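You operate a simulated robot arm through the tools that you are given. There is no shell and no other tool. Be economical: measure what you need, move in short steps, check, and stop when the job is done.

Carry out the task below with a simulated robot arm. There is one attempt and no reset: what you move stays moved.

TASK
Clamp the red board in the board holder and lock it.
Fine: free the lever, open the clamp, lay the board flat on the rails, close the clamp.

It is judged by the outcome, as a careful person would: the job done as asked, and still so three seconds after it is handed in. It fails if anything else is knocked over, pushed out of place, dropped, spilled or broken.

THE ROBOT
A 7-joint arm with a two-finger parallel gripper, fixed in place. Base frame: the origin is at the foot of the arm, x ahead of it, y to its left, z up; the work surface is at about z = 0.76. Units: m, degrees, N and s.
With the tool pointing down near the work surface it reaches from about 0.2 to 0.74 m from the base axis. Its first joint turns from -166.0 to 166.0 degrees. Payload 1.57 kg.
The tool frame sits at the grasp point between the pads (the TCP): z along the fingers, y along the line on which they close. The tips reach 0.03 m beyond it. Largest opening 0.11 m; finger width 0.024, thickness 0.012; the body of the gripper, 0.048 by 0.112 m, starts 0.078 m behind the TCP.
Orientation is told as [roll, pitch, yaw] about the base's x, y, z axes, in that order, counted from this pose: with the fingers straight down and closing along the base's y, the tool's x points along the base's -x, its y along +y and its z along -z.

THE INTERFACE
- The arm moves only by the tool play_rows. Its argument "moves" is a list of rows, each an object of numbers (a shift or turn left out is 0, a gripper value left out holds the last): "tx", "ty", "tz": the shift along the tool's x, y, z in units of 250 mm (1.0 is 250 mm); "wx", "wy", "wz": the turn, a rotation vector about the tool's x, y, z in units of 120 degrees (1.0 is 120 degrees); "fingers": the gripper command, from -1 (fully open) to 1 (shut), values between in proportion. In form: [{"tx": .., "ty": .., "tz": .., "wx": .., "wy": .., "wz": .., "fingers": ..}, ...]. A call has 1 to 10 rows; each row is the pose to reach, as a shift and turn from the pose commanded when the call began, along the tool's axes at that moment. A call with a number of a shift or a turn outside -1 to 1 is refused whole. A row lasts 0.2 s, in which the tool goes at most 0.05 m and 8.6 degrees; a call with a longer step from one row to the next is refused whole, and so is a gripper value outside its range. A pose out of reach is approached as far as the arm can. The call stops where the force on the tool passes 40 N (or 10 N more than at its start, if that is more) or the arm is blocked; 0.2 s more then pass. The fingers move at their own pace (about 0.045 m/s each) and stop on an object; they squeeze with about 28 N. The grip force told is the motor's: it shows also when the fingers shut on nothing. Time passes only in rows, and 0.2 s behind the last, so rows that repeat a pose let the fingers close. It gives the time, the measured TCP pose, the force on the tool (base axes), the opening and the grip force at its end, in the units of the frame above (readings bear some noise), and new pictures: "views" is both (left out), scene, wrist or none.
- Cameras (640 x 400 px; columns grow to the right, rows downward): "scene" is fixed at [0.0503, 0.6498, 1.4976]; the picture's right is [-0.85, -0.52, 0.00], its down [-0.34, 0.56, -0.75] and it looks along [0.39, -0.64, -0.66] (base axes); focal length 338 px, centre (320, 200). "wrist" rides on the gripper at [-0.036, 0, -0.08] in the tool frame; the picture's right is [0.00, -1.00, 0.00], its down [0.97, 0.00, -0.24] and it looks along [0.24, 0.00, 0.97] (tool axes); focal length 218 px, centre (320, 200). There is no depth. A picture from a camera that has moved, and an enlarged one, comes with that camera's place and axes in the base frame and with its lens.
- slide_trunk(by): slides the trunk up (or, below 0, down) by that many m; the arm rides with it, the base frame stays. It gives what a move gives, with no picture.
- zoom(camera, box): a new picture of the part [left, top, right, bottom] of that camera's present view, enlarged. It takes no simulated time.
- sign_off(): hands the job in; it is judged then, once.

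Work in short steps. Places have to be worked out from the pictures, the camera data and where the tool is seen: move nearer, look again, correct. Check each grasp and each placing, and mend what went wrong. You have 120 turns and 150 pictures in all, those below and enlarged ones among them. Open the gripper and draw the arm clear of the work before you hand the job in, unless the task says otherwise; then end with one line.

The tools are called after "Request:" by a JSON object that holds its "method" and its "body". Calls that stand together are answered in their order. play_rows: Moves the arm, as the interface text tells. Its arguments: {"type":"object","properties":{"moves":{"type":"array"},"views":{"type":"string","enum":["both","scene","wrist","none"]}},"required":["moves"]} The other tools are called the same way: slide_trunk (by) slides the trunk up or down; zoom (camera, box) takes an enlarged picture of a part of a camera's view; sign_off () hands the job in.

At the start:

```text
time_s: 0.0
tcp_pos: [0.476, -0.2809, 1.1049]
orientation: [0.1, 0.0, 0.0]
force: [0.3, 0.5, 0.2]
opening: 0.1099
grasp_force: 0.1
trunk travel left (down, up): [-0.525, 0.065]
```

scene: 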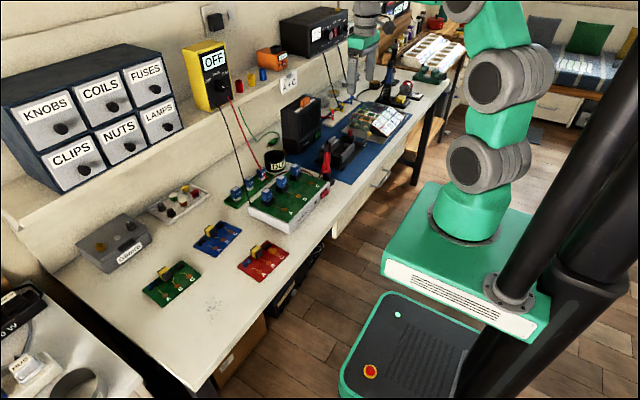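
wrist: 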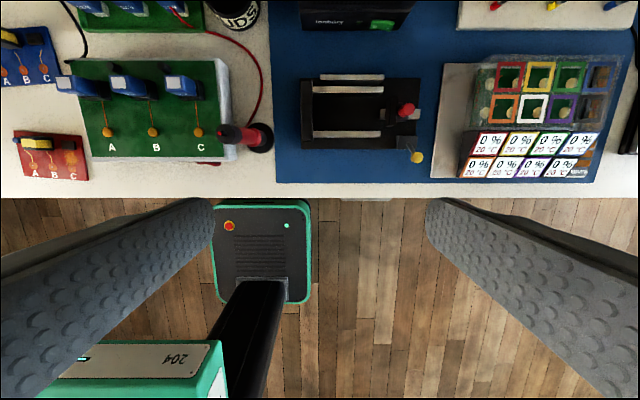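

I see the holder (black, with two rails and a red-knobbed lever) on the blue mat, and the red board at the left. I'll enlarge both views to study the holder and the board.

Request:
{"method": "zoom", "body": {"camera": "wrist", "box": [270, 50, 450, 190]}}

Request:
{"method": "zoom", "body": {"camera": "scene", "box": [220, 90, 420, 290]}}

Request:
{"method": "zoom", "body": {"camera": "wrist", "box": [0, 100, 140, 200]}}

```text
2.86 times, centred on (360, 120) of wrist
camera zoom: at [0.5125, -0.2807, 1.1843], right [0.0, -1.0, 0.0], down [-0.97, 0.0, 0.24], along [-0.24, 0.0, -0.97], focal length 624 px, centre (206, 429)
```

zoom: 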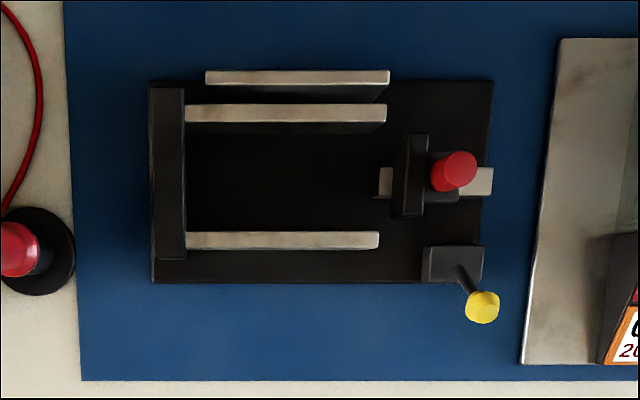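

```text
2.00 times, centred on (320, 190) of scene
camera zoom: at [0.0503, 0.6498, 1.4976], right [-0.85, -0.52, 0.0], down [-0.34, 0.56, -0.75], along [0.39, -0.64, -0.66], focal length 675 px, centre (320, 220)
```

zoom: 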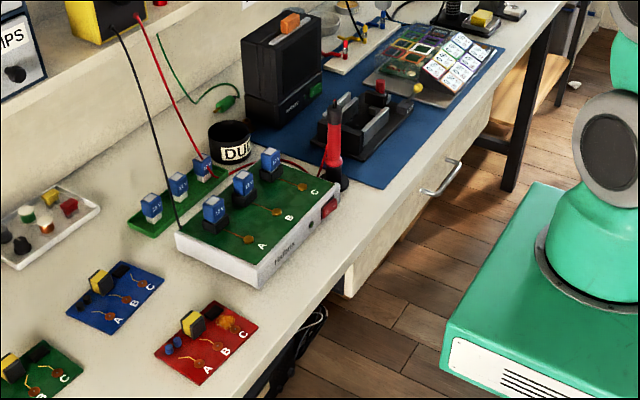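

```text
4.00 times, centred on (70, 150) of wrist
camera zoom: at [0.5125, -0.2807, 1.1843], right [0.0, -1.0, 0.0], down [-0.97, 0.0, 0.24], along [-0.24, 0.0, -0.97], focal length 873 px, centre (1320, 400)
```

zoom: 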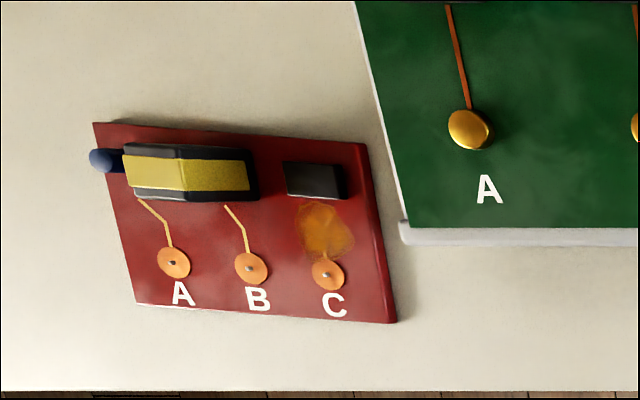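

The holder spans about x 0.51–0.63, y −0.25 – −0.46, and the red board is about 0.12×0.085 centred near (0.494, 0.218). I'll go nearer above the holder for a close look.

Request:
{"method": "play_rows", "body": {"moves": [{"tx": -0.09, "ty": -0.08, "tz": 0.1}, {"tx": -0.19, "ty": -0.16, "tz": 0.2}, {"tx": -0.28, "ty": -0.24, "tz": 0.3}, {"tx": -0.376, "ty": -0.316, "tz": 0.4}, {"tx": -0.376, "ty": -0.316, "tz": 0.4}]}}

```text
time_s: 1.2
tcp_pos: [0.5699, -0.3596, 1.0064]
orientation: [0.0, 0.0, 0.0]
force: [-0.3, 0.1, -0.5]
opening: 0.1099
grasp_force: 0.1
trunk travel left (down, up): [-0.525, 0.065]
camera wrist: at [0.6065, -0.3602, 1.0856], right [0.0, -1.0, 0.0], down [-0.97, 0.0, 0.24], along [-0.24, 0.0, -0.97], focal length 218 px, centre (320, 200)
```

scene: 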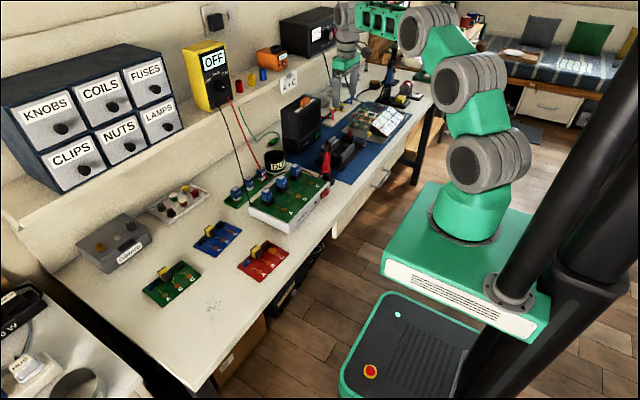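
wrist: 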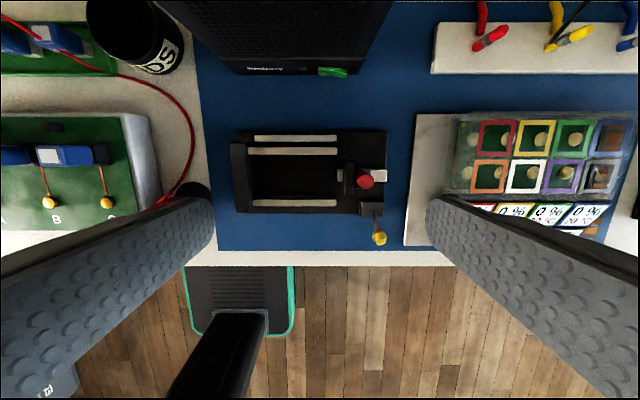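

Request:
{"method": "zoom", "body": {"camera": "wrist", "box": [220, 115, 420, 255]}}

Request:
{"method": "zoom", "body": {"camera": "scene", "box": [300, 90, 420, 190]}}

```text
2.86 times, centred on (320, 185) of wrist
camera zoom: at [0.6065, -0.3602, 1.0856], right [0.0, -1.0, 0.0], down [-0.97, 0.0, 0.24], along [-0.24, 0.0, -0.97], focal length 624 px, centre (320, 243)
```

zoom: 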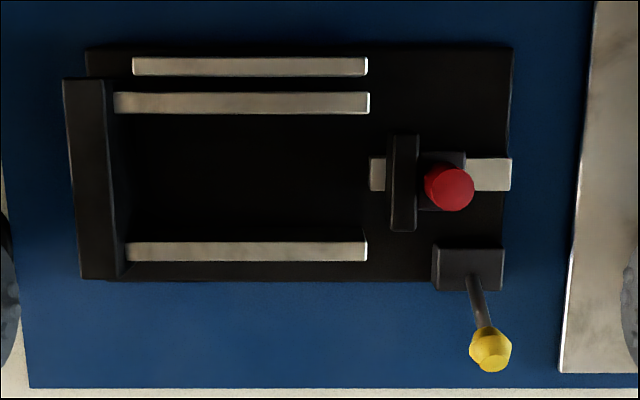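

```text
4.00 times, centred on (360, 140) of scene
camera zoom: at [0.0503, 0.6498, 1.4976], right [-0.85, -0.52, 0.0], down [-0.34, 0.56, -0.75], along [0.39, -0.64, -0.66], focal length 1351 px, centre (160, 440)
```

zoom: 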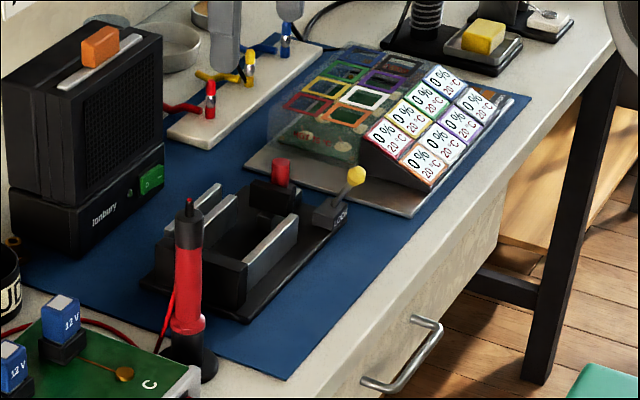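

The yellow lever sits on a labelled block at the holder's front; the red knob sits on the sliding jaw. I'll tilt the wrist to look from the front so I can read the label and see heights.

Request:
{"method": "play_rows", "body": {"moves": [{"tx": 0.1, "ty": -0.025, "wy": -0.06}, {"tx": 0.2, "ty": -0.05, "wy": -0.12}, {"tx": 0.3, "ty": -0.075, "wy": -0.18}, {"tx": 0.4, "ty": -0.1, "wy": -0.24}, {"tx": 0.5, "ty": -0.12, "wy": -0.3}, {"tx": 0.6, "ty": -0.15, "wy": -0.36}, {"tx": 0.7, "ty": -0.18, "tz": 0.05, "wy": -0.42}, {"tx": 0.8, "ty": -0.2, "tz": 0.1, "wy": -0.48}, {"tx": 0.8, "ty": -0.2, "tz": 0.1, "wy": -0.48}], "views": "wrist"}}

```text
time_s: 3.2
tcp_pos: [0.37, -0.4091, 0.9802]
orientation: [0.0, -57.7, 0.0]
force: [-0.1, 0.6, -0.1]
opening: 0.1101
grasp_force: 0.1
trunk travel left (down, up): [-0.525, 0.065]
camera wrist: at [0.3227, -0.4099, 1.0527], right [0.0, -1.0, 0.0], down [-0.72, 0.0, -0.69], along [0.69, 0.0, -0.72], focal length 218 px, centre (320, 200)
```

wrist: 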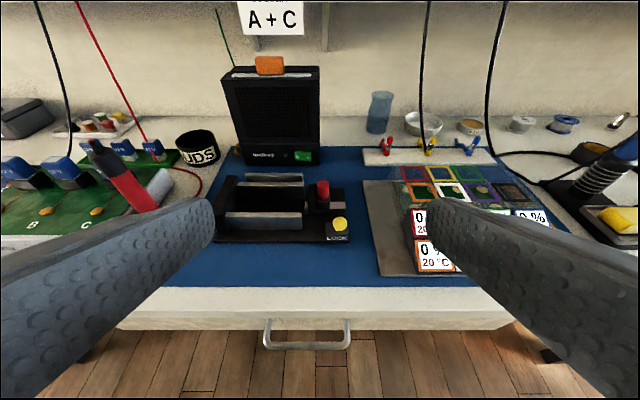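

Request:
{"method": "zoom", "body": {"camera": "wrist", "box": [205, 160, 365, 260]}}

```text
4.00 times, centred on (285, 210) of wrist
camera zoom: at [0.3227, -0.4099, 1.0527], right [0.0, -1.0, 0.0], down [-0.72, 0.0, -0.69], along [0.69, 0.0, -0.72], focal length 873 px, centre (460, 160)
```

zoom: 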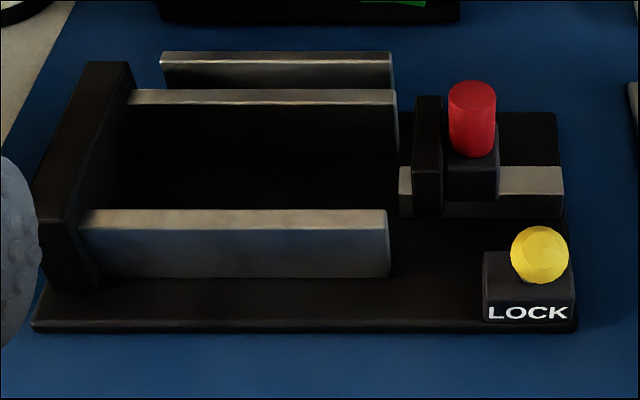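

The lock lever's knob triangulates to about (0.495, −0.436, 0.829), hinging in the x–z plane; red slide knob top at (0.567, −0.4145, 0.834); rail tops z≈0.802 with a fence behind. I'll return upright, fingers shut, standing in front of the lever.

Request:
{"method": "play_rows", "body": {"moves": [{"ty": -0.015, "tz": 0.05, "wy": 0.06, "fingers": 1}, {"ty": -0.03, "tz": 0.1, "wy": 0.12}, {"ty": -0.045, "tz": 0.15, "wy": 0.18}, {"ty": -0.06, "tz": 0.2, "wy": 0.24}, {"ty": -0.08, "tz": 0.25, "wy": 0.3}, {"ty": -0.1, "tz": 0.3, "wy": 0.36}, {"tx": 0.01, "ty": -0.124, "tz": 0.36, "wy": 0.42}, {"tx": 0.02, "ty": -0.124, "tz": 0.416, "wy": 0.48}, {"tx": 0.02, "ty": -0.124, "tz": 0.416, "wy": 0.48}], "views": "wrist"}}

```text
time_s: 5.2
tcp_pos: [0.4534, -0.4401, 0.9194]
orientation: [0.0, 0.1, 0.0]
force: [0.4, -0.3, -0.2]
opening: 0.0
grasp_force: 21.6
trunk travel left (down, up): [-0.525, 0.065]
camera wrist: at [0.4913, -0.4406, 0.9997], right [0.0, -1.0, 0.0], down [-0.97, 0.0, 0.24], along [-0.24, 0.0, -0.97], focal length 218 px, centre (320, 200)
```

wrist: 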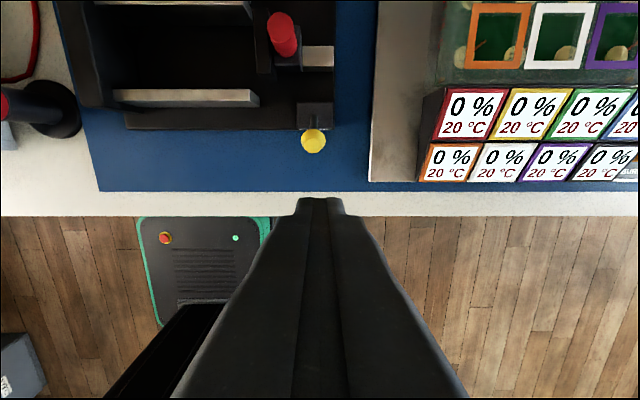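

Knob position is confirmed. I descend so the tips are at about knob-centre height and nudge it toward +x a little.

Request:
{"method": "play_rows", "body": {"moves": [{"tz": 0.15}, {"tz": 0.3}, {"tz": 0.32}, {"tx": -0.05, "tz": 0.32}, {"tx": -0.09, "tz": 0.32}, {"tx": -0.12, "tz": 0.32}, {"tx": -0.15, "tz": 0.32}], "views": "wrist"}}

```text
time_s: 6.8
tcp_pos: [0.4914, -0.4401, 0.839]
orientation: [-0.1, -0.1, 0.1]
force: [-0.1, 0.2, -0.8]
opening: 0.0
grasp_force: 21.7
trunk travel left (down, up): [-0.525, 0.065]
camera wrist: at [0.5291, -0.4405, 0.9188], right [0.0, -1.0, 0.0], down [-0.97, 0.0, 0.24], along [-0.24, 0.0, -0.97], focal length 218 px, centre (320, 200)
```

wrist: 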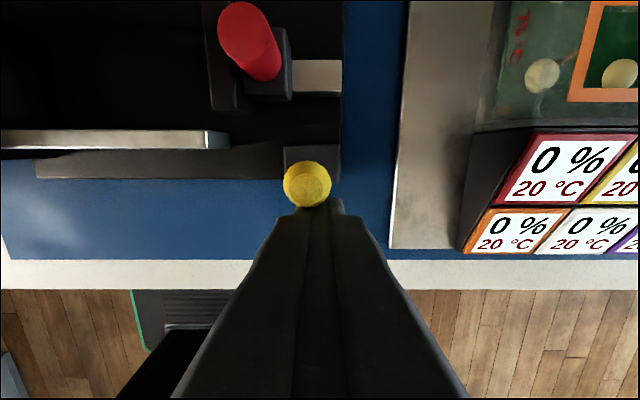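

The knob yields with no force, swinging to +x. I continue pushing.

Request:
{"method": "play_rows", "body": {"moves": [{"tx": -0.04}, {"tx": -0.08}, {"tx": -0.12}, {"tx": -0.15}, {"tx": -0.15}], "views": "wrist"}}

```text
time_s: 7.7
tcp_pos: [0.515, -0.4413, 0.8408]
orientation: [0.5, 0.9, -0.8]
force: [-28.7, -6.6, 14.6]
opening: 0.0001
grasp_force: 21.1
trunk travel left (down, up): [-0.525, 0.065]
stopped in row 4: the force on the tool passed its limit (the readings are from after the stop); the commanded pose is now the measured one
camera wrist: at [0.5525, -0.4426, 0.9188], right [-0.01, -1.0, -0.01], down [-0.97, 0.01, 0.25], along [-0.25, 0.01, -0.97], focal length 218 px, centre (320, 200)
```

wrist: 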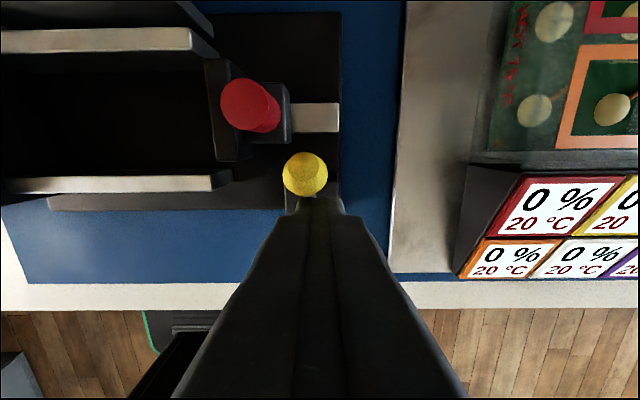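

The lever met a stop with the knob near x≈0.541. I back off and look at whether it stays.

Request:
{"method": "play_rows", "body": {"moves": [{"tx": 0.1}, {"tx": 0.2}, {"tx": 0.3, "tz": -0.1}, {"tx": 0.3, "tz": -0.28}, {"tx": 0.3, "tz": -0.28}], "views": "wrist"}}

Request:
{"method": "zoom", "body": {"camera": "wrist", "box": [240, 0, 400, 160]}}

Request:
{"method": "zoom", "body": {"camera": "scene", "box": [320, 110, 400, 170]}}

```text
time_s: 8.9
tcp_pos: [0.4443, -0.4391, 0.9073]
orientation: [0.4, 0.7, -0.4]
force: [0.8, 0.4, 1.3]
opening: 0.0
grasp_force: 21.3
trunk travel left (down, up): [-0.525, 0.065]
camera wrist: at [0.4825, -0.4414, 0.9867], right [-0.01, -1.0, -0.01], down [-0.97, 0.0, 0.25], along [-0.25, 0.01, -0.97], focal length 218 px, centre (320, 200)
```

wrist: 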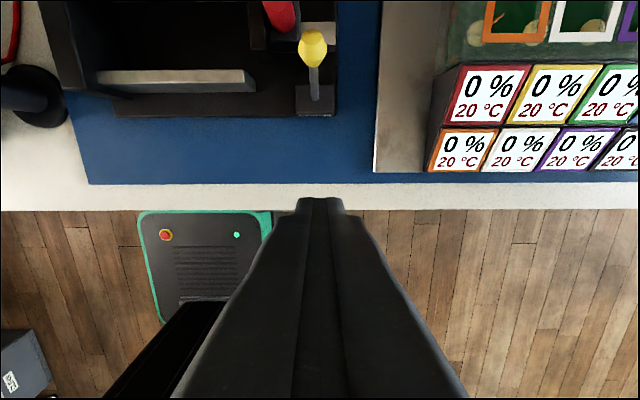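

```text
2.50 times, centred on (320, 80) of wrist
camera zoom: at [0.4825, -0.4414, 0.9867], right [-0.01, -1.0, -0.01], down [-0.97, 0.0, 0.25], along [-0.25, 0.01, -0.97], focal length 546 px, centre (320, 500)
```

zoom: 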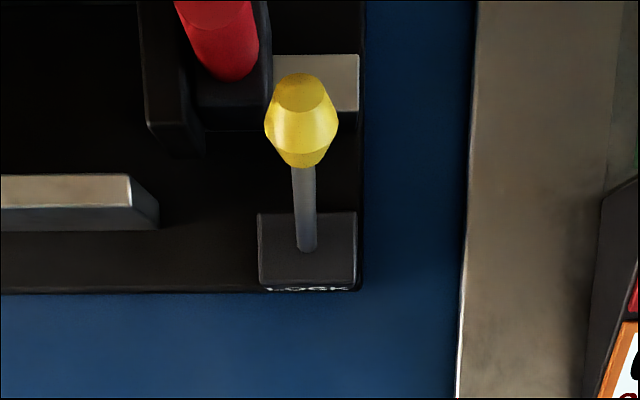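

```text
6.67 times, centred on (360, 140) of scene
camera zoom: at [0.0503, 0.6498, 1.4976], right [-0.85, -0.52, 0.0], down [-0.34, 0.56, -0.75], along [0.39, -0.64, -0.66], focal length 2251 px, centre (53, 600)
```

zoom: 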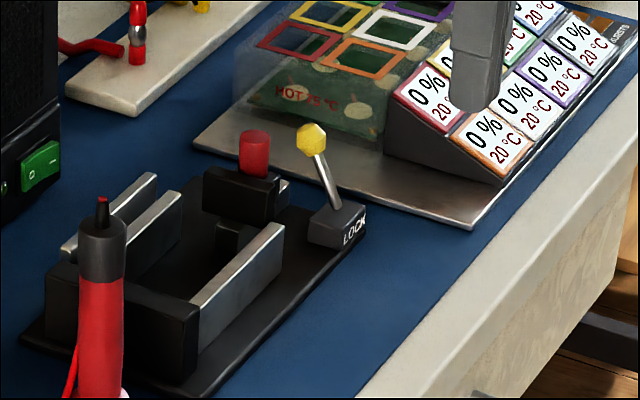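

The lever is now flipped back and stays: freed. Next I push the jaw open from inside the gap: shut fingers at (0.562, −0.368), down to tips z≈0.795, before pushing −y.

Request:
{"method": "play_rows", "body": {"moves": [{"tx": -0.1, "ty": 0.08, "tz": -0.09}, {"tx": -0.25, "ty": 0.16, "tz": -0.09}, {"tx": -0.36, "ty": 0.24, "tz": -0.09}, {"tx": -0.472, "ty": 0.29, "tz": -0.05}, {"tx": -0.472, "ty": 0.29, "tz": 0.1}, {"tx": -0.472, "ty": 0.29, "tz": 0.2}, {"tx": -0.472, "ty": 0.29, "tz": 0.2}], "views": "both"}}

```text
time_s: 10.5
tcp_pos: [0.5632, -0.3667, 0.8579]
orientation: [0.5, 0.7, -0.4]
force: [-0.1, -0.3, 0.3]
opening: 0.0
grasp_force: 21.1
trunk travel left (down, up): [-0.525, 0.065]
camera wrist: at [0.602, -0.3687, 0.937], right [-0.01, -1.0, -0.01], down [-0.97, 0.0, 0.25], along [-0.25, 0.01, -0.97], focal length 218 px, centre (320, 200)
```

scene: 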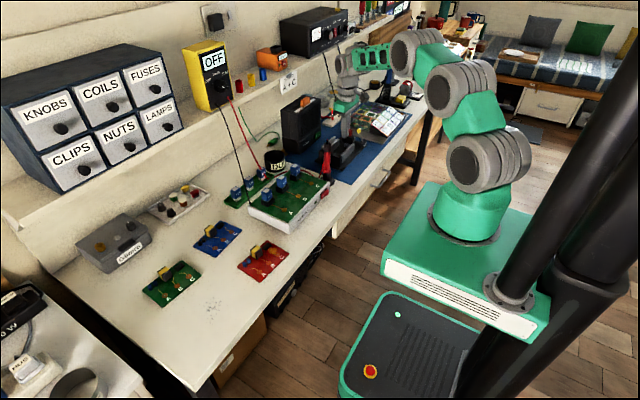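
wrist: 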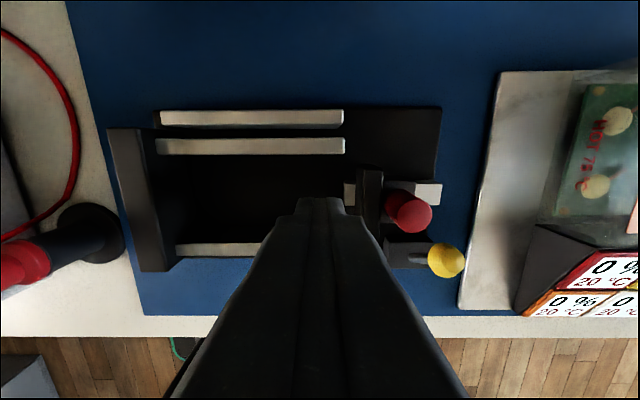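

The placement in the gap looks good. I descend and push the jaw toward −y.

Request:
{"method": "play_rows", "body": {"moves": [{"tz": 0.1}, {"tz": 0.13}, {"ty": -0.04, "tz": 0.13}, {"ty": -0.08, "tz": 0.13}, {"ty": -0.11, "tz": 0.13}, {"ty": -0.14, "tz": 0.13}], "views": "wrist"}}

```text
time_s: 11.9
tcp_pos: [0.5626, -0.4015, 0.8265]
orientation: [0.5, 0.7, -0.3]
force: [1.1, 0.0, 0.2]
opening: 0.0
grasp_force: 22.0
trunk travel left (down, up): [-0.525, 0.065]
camera wrist: at [0.601, -0.4028, 0.9041], right [-0.01, -1.0, -0.01], down [-0.97, 0.0, 0.25], along [-0.25, 0.01, -0.97], focal length 218 px, centre (320, 200)
```

wrist: 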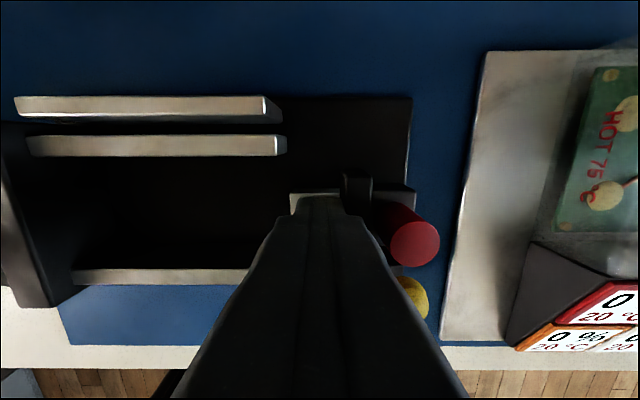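

The jaw slides freely, now about 22 mm open. I nudge a few more mm, then lift away.

Request:
{"method": "play_rows", "body": {"moves": [{"ty": -0.02}, {"ty": -0.03}, {"ty": 0.02}, {"ty": 0.02, "tz": -0.15}, {"ty": 0.02, "tz": -0.34}, {"ty": 0.02, "tz": -0.5}, {"ty": 0.02, "tz": -0.5}], "views": "wrist"}}

Request:
{"method": "zoom", "body": {"camera": "wrist", "box": [160, 60, 440, 260]}}

```text
time_s: 13.5
tcp_pos: [0.5631, -0.3966, 0.95]
orientation: [0.5, 0.8, -0.4]
force: [-0.1, -0.8, 0.0]
opening: 0.0004
grasp_force: 21.5
trunk travel left (down, up): [-0.525, 0.065]
camera wrist: at [0.6015, -0.3984, 1.029], right [-0.01, -1.0, -0.01], down [-0.97, 0.0, 0.25], along [-0.25, 0.01, -0.97], focal length 218 px, centre (320, 200)
```

wrist: 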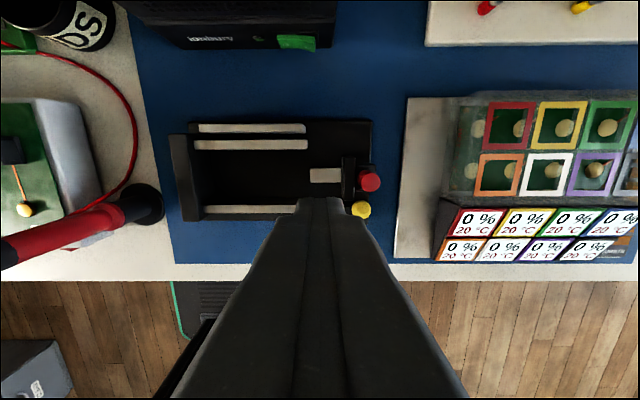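

```text
2.00 times, centred on (300, 160) of wrist
camera zoom: at [0.6015, -0.3984, 1.029], right [-0.01, -1.0, -0.01], down [-0.97, 0.0, 0.25], along [-0.25, 0.01, -0.97], focal length 436 px, centre (360, 280)
```

zoom: 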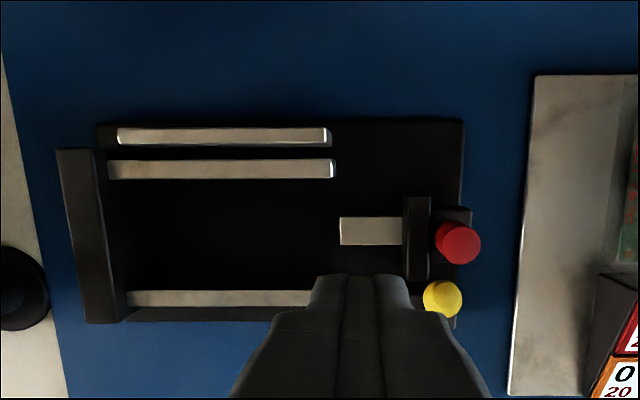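

The clamp is open (jaw face ≈ −0.42; fixed jaw face ≈ −0.270, rail tops ≈ 0.802). Now I rise and travel toward the red board, levelling the tool.

Request:
{"method": "play_rows", "body": {"moves": [{"tz": -0.2, "fingers": -1}, {"tz": -0.4, "ty": 0.1, "wx": 0.004, "wy": -0.0067, "wz": -0.0033}, {"tz": -0.4, "ty": 0.28, "wx": 0.004, "wy": -0.0067, "wz": -0.0033}, {"tz": -0.4, "ty": 0.46, "wx": 0.004, "wy": -0.0067, "wz": -0.0033}, {"tz": -0.4, "ty": 0.64, "wx": 0.004, "wy": -0.0067, "wz": -0.0033}, {"tz": -0.4, "ty": 0.82, "wx": 0.004, "wy": -0.0067, "wz": -0.0033}, {"tz": -0.4, "ty": 1.0, "wx": 0.004, "wy": -0.0067, "wz": -0.0033}], "views": "none"}}

Request:
{"method": "play_rows", "body": {"moves": [{"ty": 0.18}, {"ty": 0.36}, {"ty": 0.54}, {"ty": 0.72}, {"ty": 0.9}, {"ty": 1.0}], "views": "none"}}

Request:
{"method": "play_rows", "body": {"moves": [{"ty": 0.18}, {"ty": 0.36}, {"ty": 0.46, "tz": 0.1}, {"ty": 0.46, "tz": 0.28}, {"ty": 0.46, "tz": 0.4}, {"ty": 0.46, "tz": 0.4}], "views": "both"}}

```text
refused: row 2 steps farther than a row can; nothing moved
```

```text
time_s: 14.9
tcp_pos: [0.5646, -0.1474, 0.9506]
orientation: [0.5, 0.8, -0.4]
force: [0.0, 0.2, 0.2]
opening: 0.0
grasp_force: 21.0
trunk travel left (down, up): [-0.525, 0.065]
```

```text
time_s: 16.3
tcp_pos: [0.5647, -0.0337, 0.8512]
orientation: [0.4, 0.7, -0.3]
force: [0.3, 0.9, -1.1]
opening: 0.0
grasp_force: 21.2
trunk travel left (down, up): [-0.525, 0.065]
camera wrist: at [0.6031, -0.0345, 0.931], right [-0.01, -1.0, -0.01], down [-0.97, 0.0, 0.25], along [-0.25, 0.01, -0.97], focal length 218 px, centre (320, 200)
```

scene: 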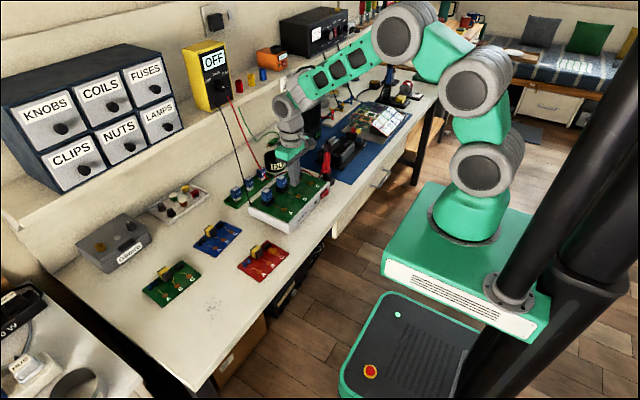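
wrist: 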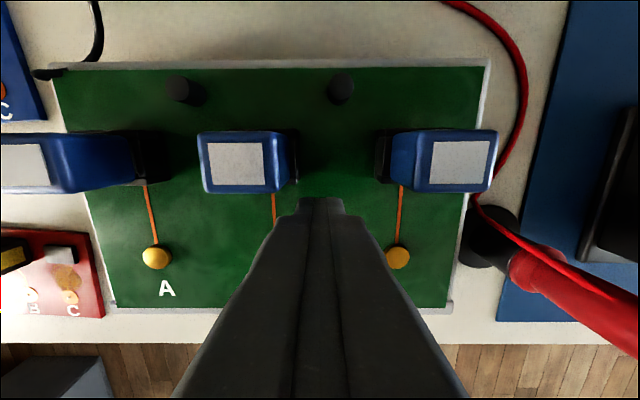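

The first call was refused, so the chained calls ran lower than I intended; I should not have batched them. Readings show no contact force and the green rig looks undisturbed. I rise straight up now, opening and levelling.

Request:
{"method": "play_rows", "body": {"moves": [{"tz": -0.18}, {"tz": -0.36}, {"tz": -0.54}, {"tz": -0.7}, {"tz": -0.7, "wx": 0.004, "wy": -0.0067, "wz": -0.0033, "fingers": -1}, {"tz": -0.7, "wx": 0.004, "wy": -0.0067, "wz": -0.0033, "fingers": -1}], "views": "both"}}

Request:
{"method": "zoom", "body": {"camera": "scene", "box": [220, 130, 370, 240]}}

```text
time_s: 17.7
tcp_pos: [0.5674, -0.0331, 1.0269]
orientation: [-0.1, 0.0, 0.1]
force: [0.6, 0.3, -0.4]
opening: 0.05
grasp_force: 0.1
trunk travel left (down, up): [-0.525, 0.065]
camera wrist: at [0.6041, -0.0338, 1.107], right [0.0, -1.0, 0.0], down [-0.97, 0.0, 0.24], along [-0.24, 0.0, -0.97], focal length 218 px, centre (320, 200)
```

scene: 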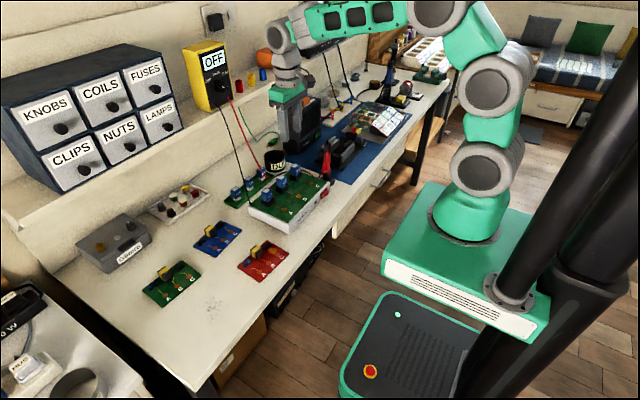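
wrist: 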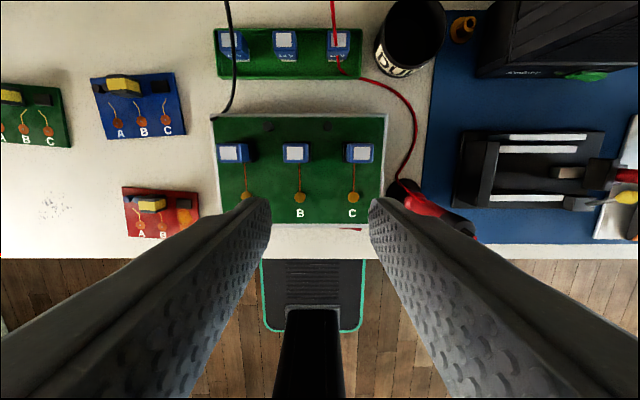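

```text
3.64 times, centred on (295, 185) of scene
camera zoom: at [0.0503, 0.6498, 1.4976], right [-0.85, -0.52, 0.0], down [-0.34, 0.56, -0.75], along [0.39, -0.64, -0.66], focal length 1228 px, centre (411, 254)
```

zoom: 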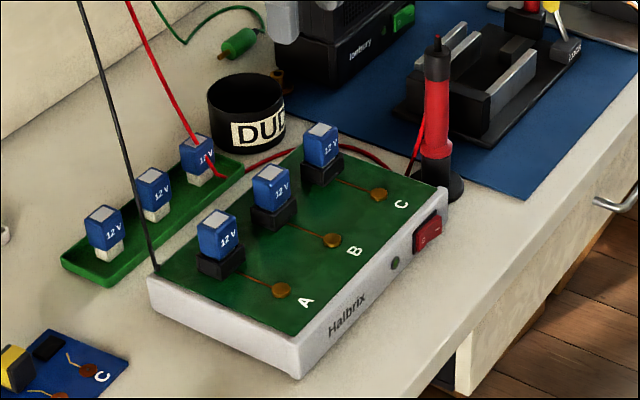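

All items are as before. I travel on at this height to above the red board.

Request:
{"method": "play_rows", "body": {"moves": [{"ty": 0.18}, {"ty": 0.36}, {"ty": 0.54, "tx": 0.05}, {"ty": 0.72, "tx": 0.1}, {"ty": 0.9, "tx": 0.1}, {"ty": 1.0, "tx": 0.1}, {"ty": 1.0, "tx": 0.1, "tz": 0.15}, {"ty": 1.0, "tx": 0.1, "tz": 0.25}, {"ty": 1.0, "tx": 0.1, "tz": 0.25}], "views": "wrist"}}

Request:
{"method": "zoom", "body": {"camera": "wrist", "box": [240, 120, 400, 240]}}

```text
time_s: 19.7
tcp_pos: [0.5424, 0.2157, 0.9645]
orientation: [0.0, -0.1, 0.0]
force: [0.6, -0.1, 0.5]
opening: 0.1102
grasp_force: 0.0
trunk travel left (down, up): [-0.525, 0.065]
camera wrist: at [0.5792, 0.2165, 1.0437], right [0.0, -1.0, 0.0], down [-0.97, 0.0, 0.24], along [-0.24, 0.0, -0.97], focal length 218 px, centre (320, 200)
```

wrist: 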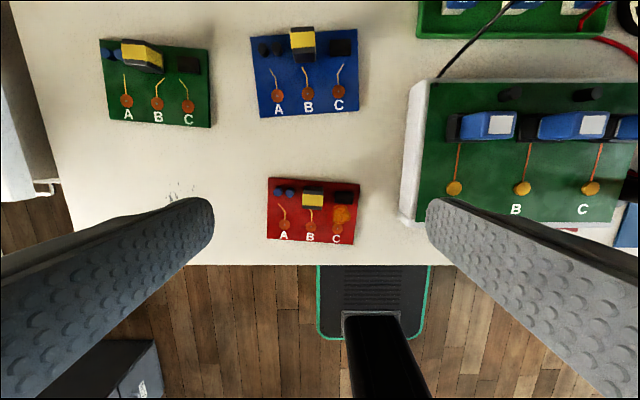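

```text
3.33 times, centred on (320, 180) of wrist
camera zoom: at [0.5792, 0.2165, 1.0437], right [0.0, -1.0, 0.0], down [-0.97, 0.0, 0.24], along [-0.24, 0.0, -0.97], focal length 728 px, centre (320, 267)
```

zoom: 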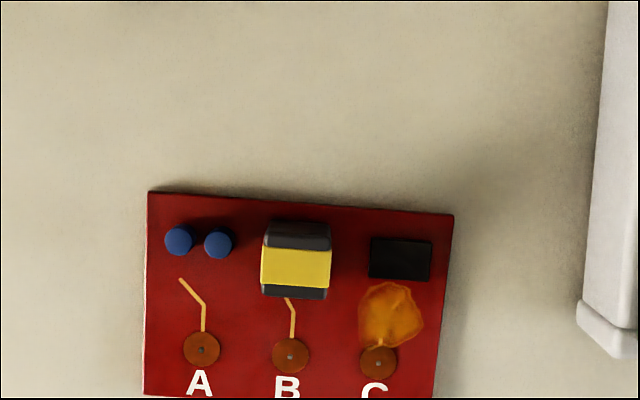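

The red board is centred near (0.4945, 0.226), turned about −4.5°, with a tall yellow/black block on it that makes a good handle (edge grip would foul the rear fence). I check the block's height from the scene view.

Request:
{"method": "zoom", "body": {"camera": "scene", "box": [225, 230, 305, 290]}}

```text
6.67 times, centred on (265, 260) of scene
camera zoom: at [0.0503, 0.6498, 1.4976], right [-0.85, -0.52, 0.0], down [-0.34, 0.56, -0.75], along [0.39, -0.64, -0.66], focal length 2251 px, centre (687, -200)
```

zoom: 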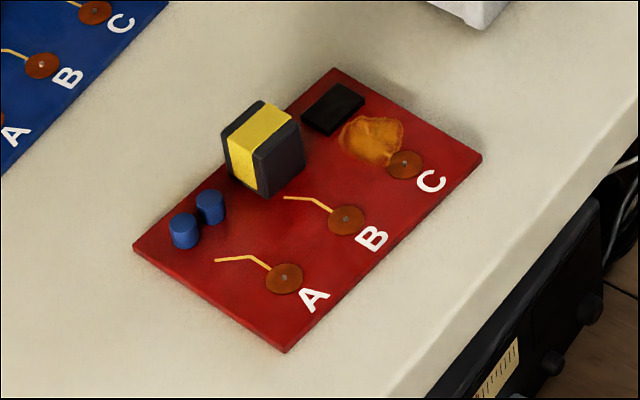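

The block is about 25 mm tall, 22 mm deep, with top centre near (0.516, 0.225, 0.79). I turn the wrist in two calls to close along the board's x-like axis (yaw −94.5°) over the block, staying high.

Request:
{"method": "play_rows", "body": {"moves": [{"tx": 0.05, "ty": 0.02, "wz": 0.07}, {"tx": 0.1056, "ty": 0.0376, "wz": 0.14}, {"tx": 0.1056, "ty": 0.0376, "wz": 0.21}, {"tx": 0.1056, "ty": 0.0376, "wz": 0.28}, {"tx": 0.1056, "ty": 0.0376, "wz": 0.35}, {"tx": 0.1056, "ty": 0.0376, "wz": 0.42}, {"tx": 0.1056, "ty": 0.0376, "wz": 0.42}], "views": "none"}}

```text
time_s: 21.3
tcp_pos: [0.5159, 0.2254, 0.9655]
orientation: [0.2, -0.1, -50.5]
force: [-1.1, -0.7, 0.4]
opening: 0.11
grasp_force: 0.0
trunk travel left (down, up): [-0.525, 0.065]
```

Rotation goes well; I finish it (44.1° more) and look.

Request:
{"method": "play_rows", "body": {"moves": [{"wz": 0.07}, {"wz": 0.14}, {"wz": 0.21}, {"wz": 0.28}, {"wz": 0.3675}, {"wz": 0.3675}], "views": "wrist"}}

```text
refused: row 5 steps farther than a row can; nothing moved
```

The last step was too large; I split it.

Request:
{"method": "play_rows", "body": {"moves": [{"wz": 0.07}, {"wz": 0.14}, {"wz": 0.21}, {"wz": 0.28}, {"wz": 0.33}, {"wz": 0.3675}, {"wz": 0.3675}], "views": "wrist"}}

Request:
{"method": "zoom", "body": {"camera": "wrist", "box": [240, 120, 400, 240]}}

```text
time_s: 22.9
tcp_pos: [0.515, 0.2257, 0.9653]
orientation: [0.2, 0.0, -94.4]
force: [-0.5, -0.3, -0.6]
opening: 0.11
grasp_force: 0.0
trunk travel left (down, up): [-0.525, 0.065]
camera wrist: at [0.5138, 0.1898, 1.0452], right [-1.0, 0.08, 0.0], down [0.08, 0.97, 0.24], along [0.02, 0.24, -0.97], focal length 218 px, centre (320, 200)
```

wrist: 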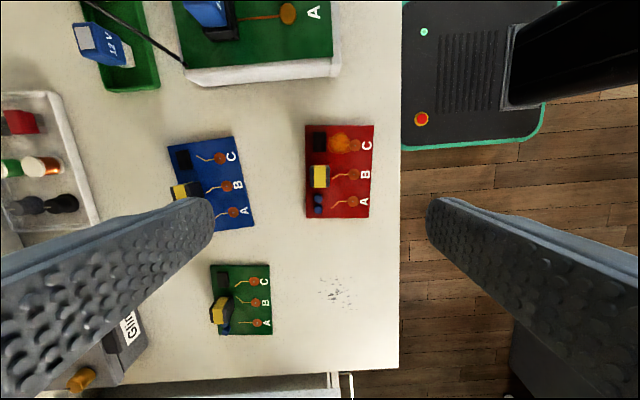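

```text
3.33 times, centred on (320, 180) of wrist
camera zoom: at [0.5138, 0.1898, 1.0452], right [-1.0, 0.08, 0.0], down [0.08, 0.97, 0.24], along [0.02, 0.24, -0.97], focal length 728 px, centre (320, 267)
```

zoom: 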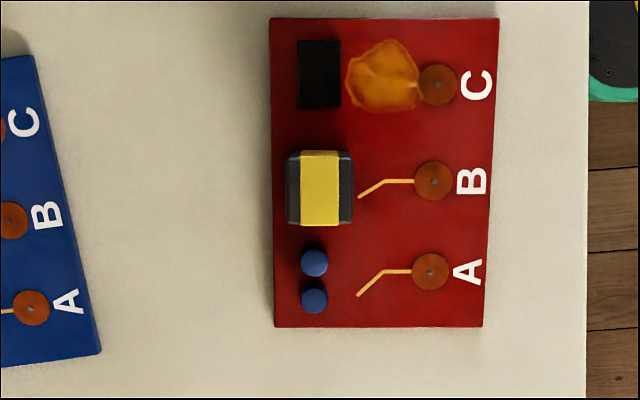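

The board is squarely aligned and the block is centred between the fingers. I part-close the fingers and descend to tips just above the board surface (TCP z≈0.803).

Request:
{"method": "play_rows", "body": {"moves": [{"tz": 0.18, "fingers": -0.2}, {"tz": 0.36}, {"tz": 0.5}, {"tz": 0.58}, {"tz": 0.62}, {"tz": 0.645}, {"tz": 0.645}], "views": "both"}}

Request:
{"method": "zoom", "body": {"camera": "scene", "box": [225, 220, 305, 280]}}

```text
time_s: 24.5
tcp_pos: [0.518, 0.2249, 0.8036]
orientation: [0.1, -0.1, -94.6]
force: [1.0, -0.4, 0.6]
opening: 0.0661
grasp_force: 0.1
trunk travel left (down, up): [-0.525, 0.065]
camera wrist: at [0.5157, 0.1898, 0.8832], right [-1.0, 0.08, 0.0], down [0.08, 0.97, 0.24], along [0.02, 0.24, -0.97], focal length 218 px, centre (320, 200)
```

scene: 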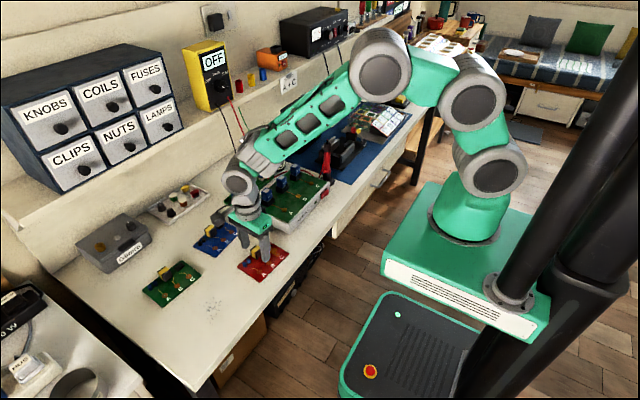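
wrist: 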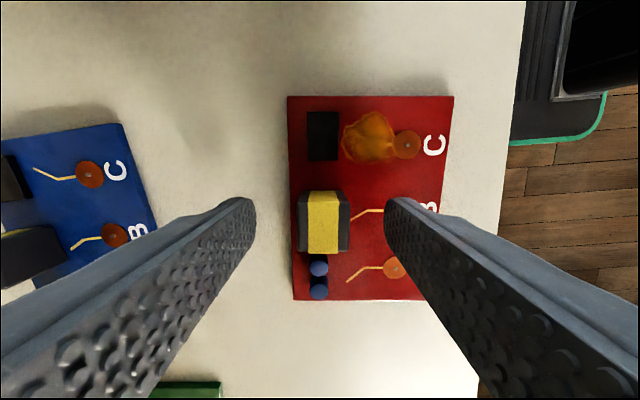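

```text
6.67 times, centred on (265, 250) of scene
camera zoom: at [0.0503, 0.6498, 1.4976], right [-0.85, -0.52, 0.0], down [-0.34, 0.56, -0.75], along [0.39, -0.64, -0.66], focal length 2251 px, centre (687, -133)
```

zoom: 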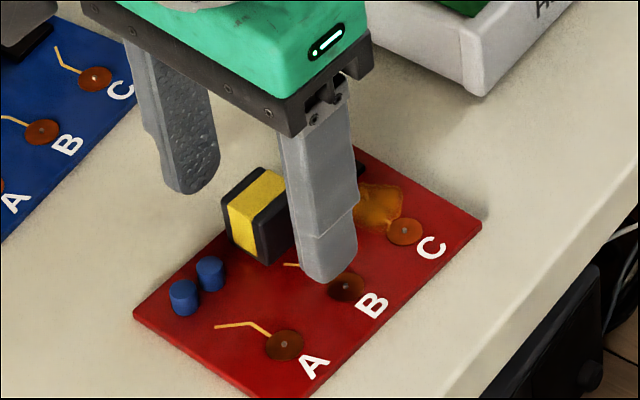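

The fingers straddle the block correctly. I close on it.

Request:
{"method": "play_rows", "body": {"moves": [{"fingers": 1}, {"fingers": 1}, {"fingers": 1}, {"fingers": 1}, {"fingers": 1}], "views": "none"}}

```text
time_s: 25.7
tcp_pos: [0.5166, 0.2267, 0.8045]
orientation: [0.1, 0.1, -94.5]
force: [0.3, -0.6, 1.0]
opening: 0.0233
grasp_force: 27.7
trunk travel left (down, up): [-0.525, 0.065]
```

Gripped at 23 mm opening with 28 N. I lift 40 mm gently and check the board is level.

Request:
{"method": "play_rows", "body": {"moves": [{"tz": -0.03}, {"tz": -0.08}, {"tz": -0.16}, {"tz": -0.16}], "views": "both"}}

Request:
{"method": "zoom", "body": {"camera": "scene", "box": [225, 200, 305, 260]}}

```text
time_s: 26.7
tcp_pos: [0.5173, 0.2267, 0.844]
orientation: [0.0, 0.0, -94.5]
force: [0.5, -0.6, 0.5]
opening: 0.0229
grasp_force: 28.0
trunk travel left (down, up): [-0.525, 0.065]
camera wrist: at [0.5154, 0.19, 0.9242], right [-1.0, 0.08, 0.0], down [0.08, 0.97, 0.24], along [0.02, 0.24, -0.97], focal length 218 px, centre (320, 200)
```

scene: 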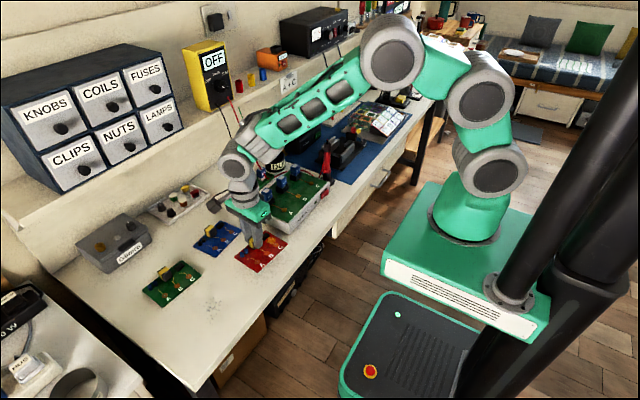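
wrist: 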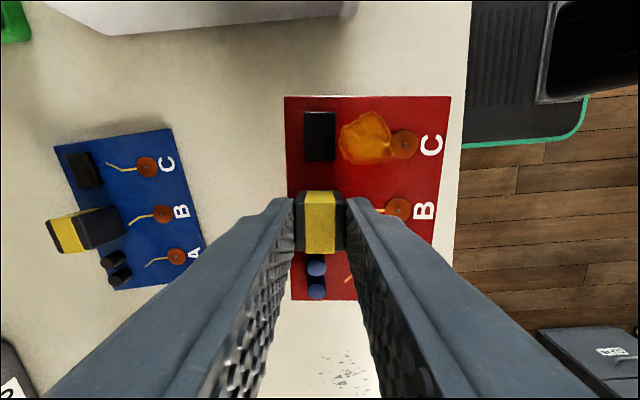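

```text
6.67 times, centred on (265, 230) of scene
camera zoom: at [0.0503, 0.6498, 1.4976], right [-0.85, -0.52, 0.0], down [-0.34, 0.56, -0.75], along [0.39, -0.64, -0.66], focal length 2251 px, centre (687, 0)
```

zoom: 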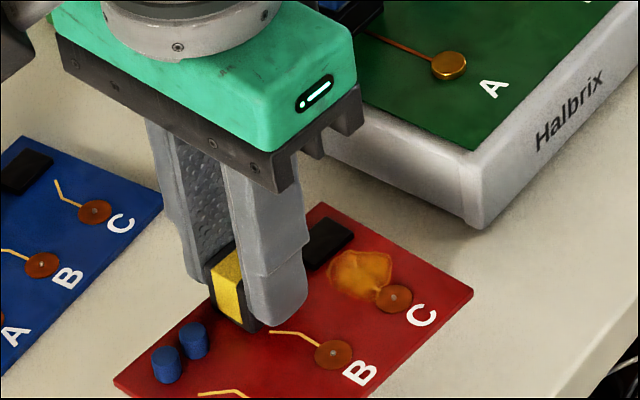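

The board hangs level; relative to the tool it spans +0.018 to −0.066 along closing axis and is centred the other way. I raise to z≈1.02 for the transfer.

Request:
{"method": "play_rows", "body": {"moves": [{"tz": -0.1}, {"tz": -0.25}, {"tz": -0.4}, {"tz": -0.55, "wz": -0.0375}, {"tz": -0.7, "wz": -0.0375}, {"tz": -0.7, "wz": -0.0375}], "views": "none"}}

```text
time_s: 28.1
tcp_pos: [0.516, 0.2268, 1.0199]
orientation: [0.1, -0.1, -90.0]
force: [-0.5, -0.3, -0.5]
opening: 0.0231
grasp_force: 28.0
trunk travel left (down, up): [-0.525, 0.065]
```

Yaw is −90°, grip holding. Tool x is now base +y; I travel −0.25 m in y at modest speed.

Request:
{"method": "play_rows", "body": {"moves": [{"tx": -0.1}, {"tx": -0.25}, {"tx": -0.4}, {"tx": -0.55}, {"tx": -0.7}, {"tx": -0.85}, {"tx": -0.95}, {"tx": -1.0}], "views": "none"}}

```text
time_s: 29.9
tcp_pos: [0.5166, -0.0248, 1.0186]
orientation: [0.1, 0.1, -89.9]
force: [0.4, 0.4, -1.1]
opening: 0.0228
grasp_force: 28.1
trunk travel left (down, up): [-0.525, 0.065]
```

Still held; I travel another 0.25 m.

Request:
{"method": "play_rows", "body": {"moves": [{"tx": -0.1}, {"tx": -0.25}, {"tx": -0.4}, {"tx": -0.55}, {"tx": -0.7, "ty": 0.05}, {"tx": -0.85, "ty": 0.12}, {"tx": -0.95, "ty": 0.2}, {"tx": -1.0, "ty": 0.28}, {"tx": -1.0, "ty": 0.28}], "views": "both"}}

```text
time_s: 31.9
tcp_pos: [0.5862, -0.2751, 1.0204]
orientation: [0.2, 0.0, -90.0]
force: [0.2, -0.7, -0.5]
opening: 0.0233
grasp_force: 27.6
trunk travel left (down, up): [-0.525, 0.065]
camera wrist: at [0.5878, -0.3119, 1.1003], right [-1.0, 0.0, 0.0], down [0.0, 0.97, 0.24], along [0.0, 0.24, -0.97], focal length 218 px, centre (320, 200)
```

scene: 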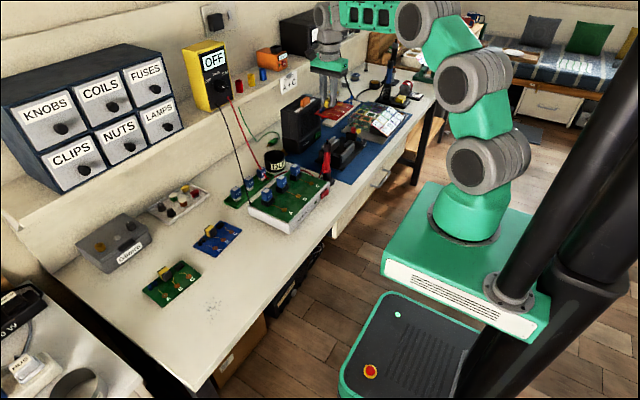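
wrist: 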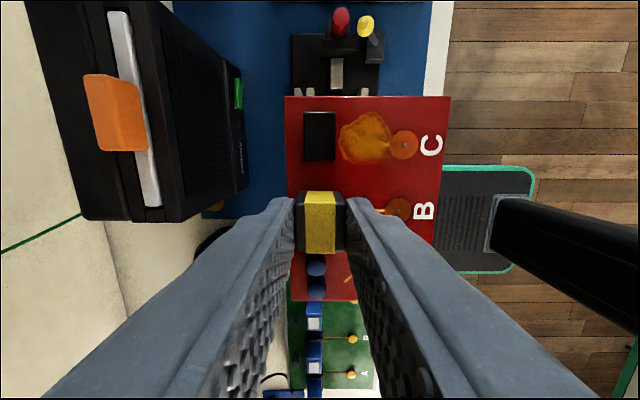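

The board is over the holder with ample clearance to the toaster (face x≈0.70). I shift to (0.590, −0.336) and descend to hover about 28 mm above the rails.

Request:
{"method": "play_rows", "body": {"moves": [{"tx": -0.12, "ty": 0.008}, {"tx": -0.244, "ty": 0.015}, {"tx": -0.244, "ty": 0.015, "tz": 0.15}, {"tx": -0.244, "ty": 0.015, "tz": 0.3}, {"tx": -0.244, "ty": 0.015, "tz": 0.45}, {"tx": -0.244, "ty": 0.015, "tz": 0.58}, {"tx": -0.244, "ty": 0.015, "tz": 0.58}], "views": "both"}}

Request:
{"method": "zoom", "body": {"camera": "scene", "box": [310, 100, 400, 170]}}

Request:
{"method": "zoom", "body": {"camera": "wrist", "box": [240, 20, 480, 200]}}

```text
time_s: 33.5
tcp_pos: [0.5889, -0.3353, 0.8728]
orientation: [0.2, -0.1, -90.0]
force: [-0.2, 0.4, -1.7]
opening: 0.023
grasp_force: 27.9
trunk travel left (down, up): [-0.525, 0.065]
camera wrist: at [0.5909, -0.3723, 0.9525], right [-1.0, 0.0, 0.0], down [0.0, 0.97, 0.24], along [0.0, 0.24, -0.97], focal length 218 px, centre (320, 200)
```

scene: 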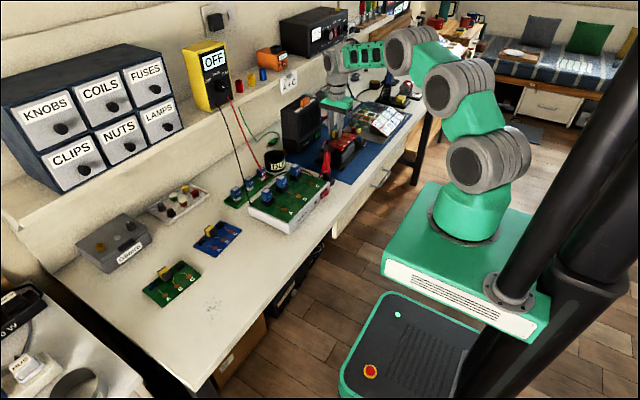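
wrist: 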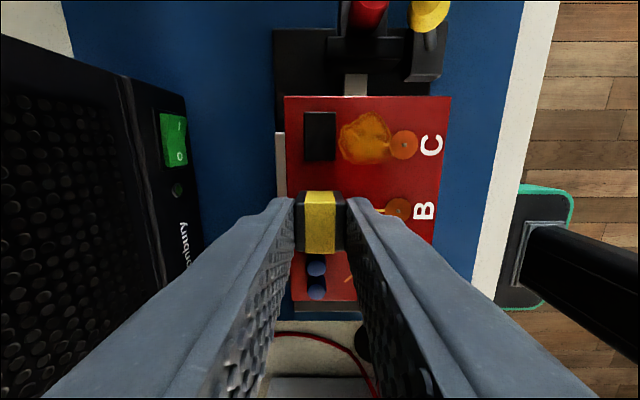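

```text
5.71 times, centred on (355, 135) of scene
camera zoom: at [0.0503, 0.6498, 1.4976], right [-0.85, -0.52, 0.0], down [-0.34, 0.56, -0.75], along [0.39, -0.64, -0.66], focal length 1929 px, centre (120, 571)
```

zoom: 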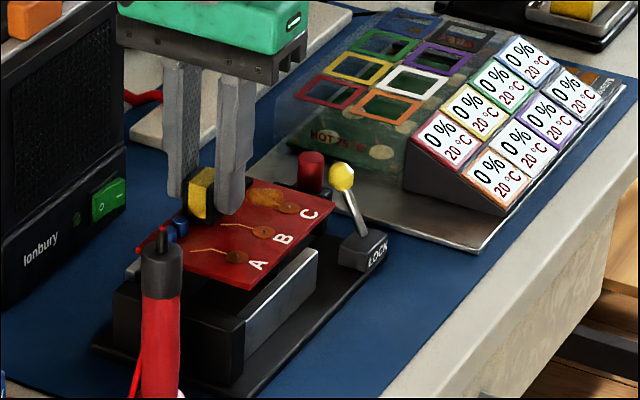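

```text
2.22 times, centred on (360, 110) of wrist
camera zoom: at [0.5909, -0.3723, 0.9525], right [-1.0, 0.0, 0.0], down [0.0, 0.97, 0.24], along [0.0, 0.24, -0.97], focal length 485 px, centre (231, 400)
```

zoom: 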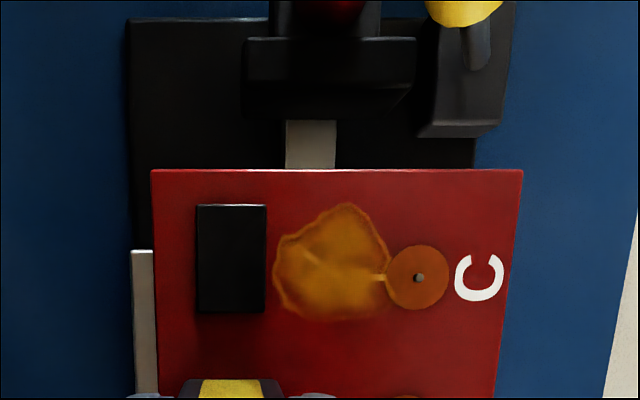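

Alignment is good: far edge ≈0.608 vs fence face ≈0.612. I shift 2 mm toward the robot and descend slowly, expecting contact at TCP z≈0.846.

Request:
{"method": "play_rows", "body": {"moves": [{"ty": -0.01, "tz": 0.03}, {"ty": -0.01, "tz": 0.06}, {"ty": -0.01, "tz": 0.085}, {"ty": -0.01, "tz": 0.095}, {"ty": -0.01, "tz": 0.1}, {"ty": -0.01, "tz": 0.1}], "views": "wrist"}}

Request:
{"method": "zoom", "body": {"camera": "scene", "box": [310, 100, 400, 170]}}

```text
time_s: 34.9
tcp_pos: [0.5883, -0.3351, 0.8498]
orientation: [0.1, 0.1, -89.9]
force: [0.4, -0.2, -0.6]
opening: 0.0228
grasp_force: 27.5
trunk travel left (down, up): [-0.525, 0.065]
camera wrist: at [0.5889, -0.3718, 0.9284], right [-1.0, 0.0, 0.0], down [0.0, 0.97, 0.24], along [0.0, 0.24, -0.97], focal length 218 px, centre (320, 200)
```

wrist: 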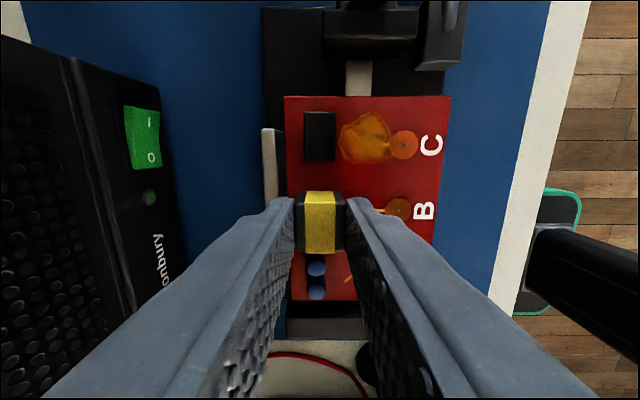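

```text
5.71 times, centred on (355, 135) of scene
camera zoom: at [0.0503, 0.6498, 1.4976], right [-0.85, -0.52, 0.0], down [-0.34, 0.56, -0.75], along [0.39, -0.64, -0.66], focal length 1929 px, centre (120, 571)
```

zoom: 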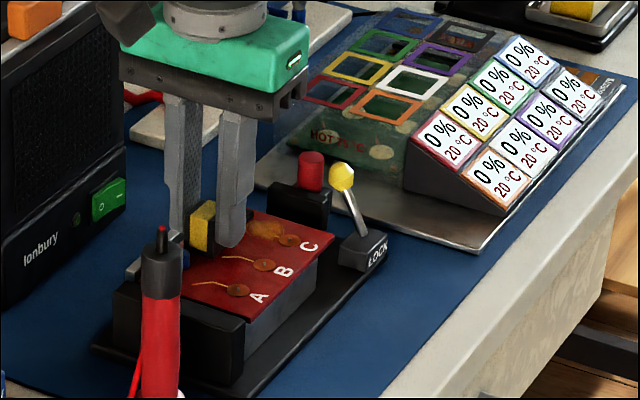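

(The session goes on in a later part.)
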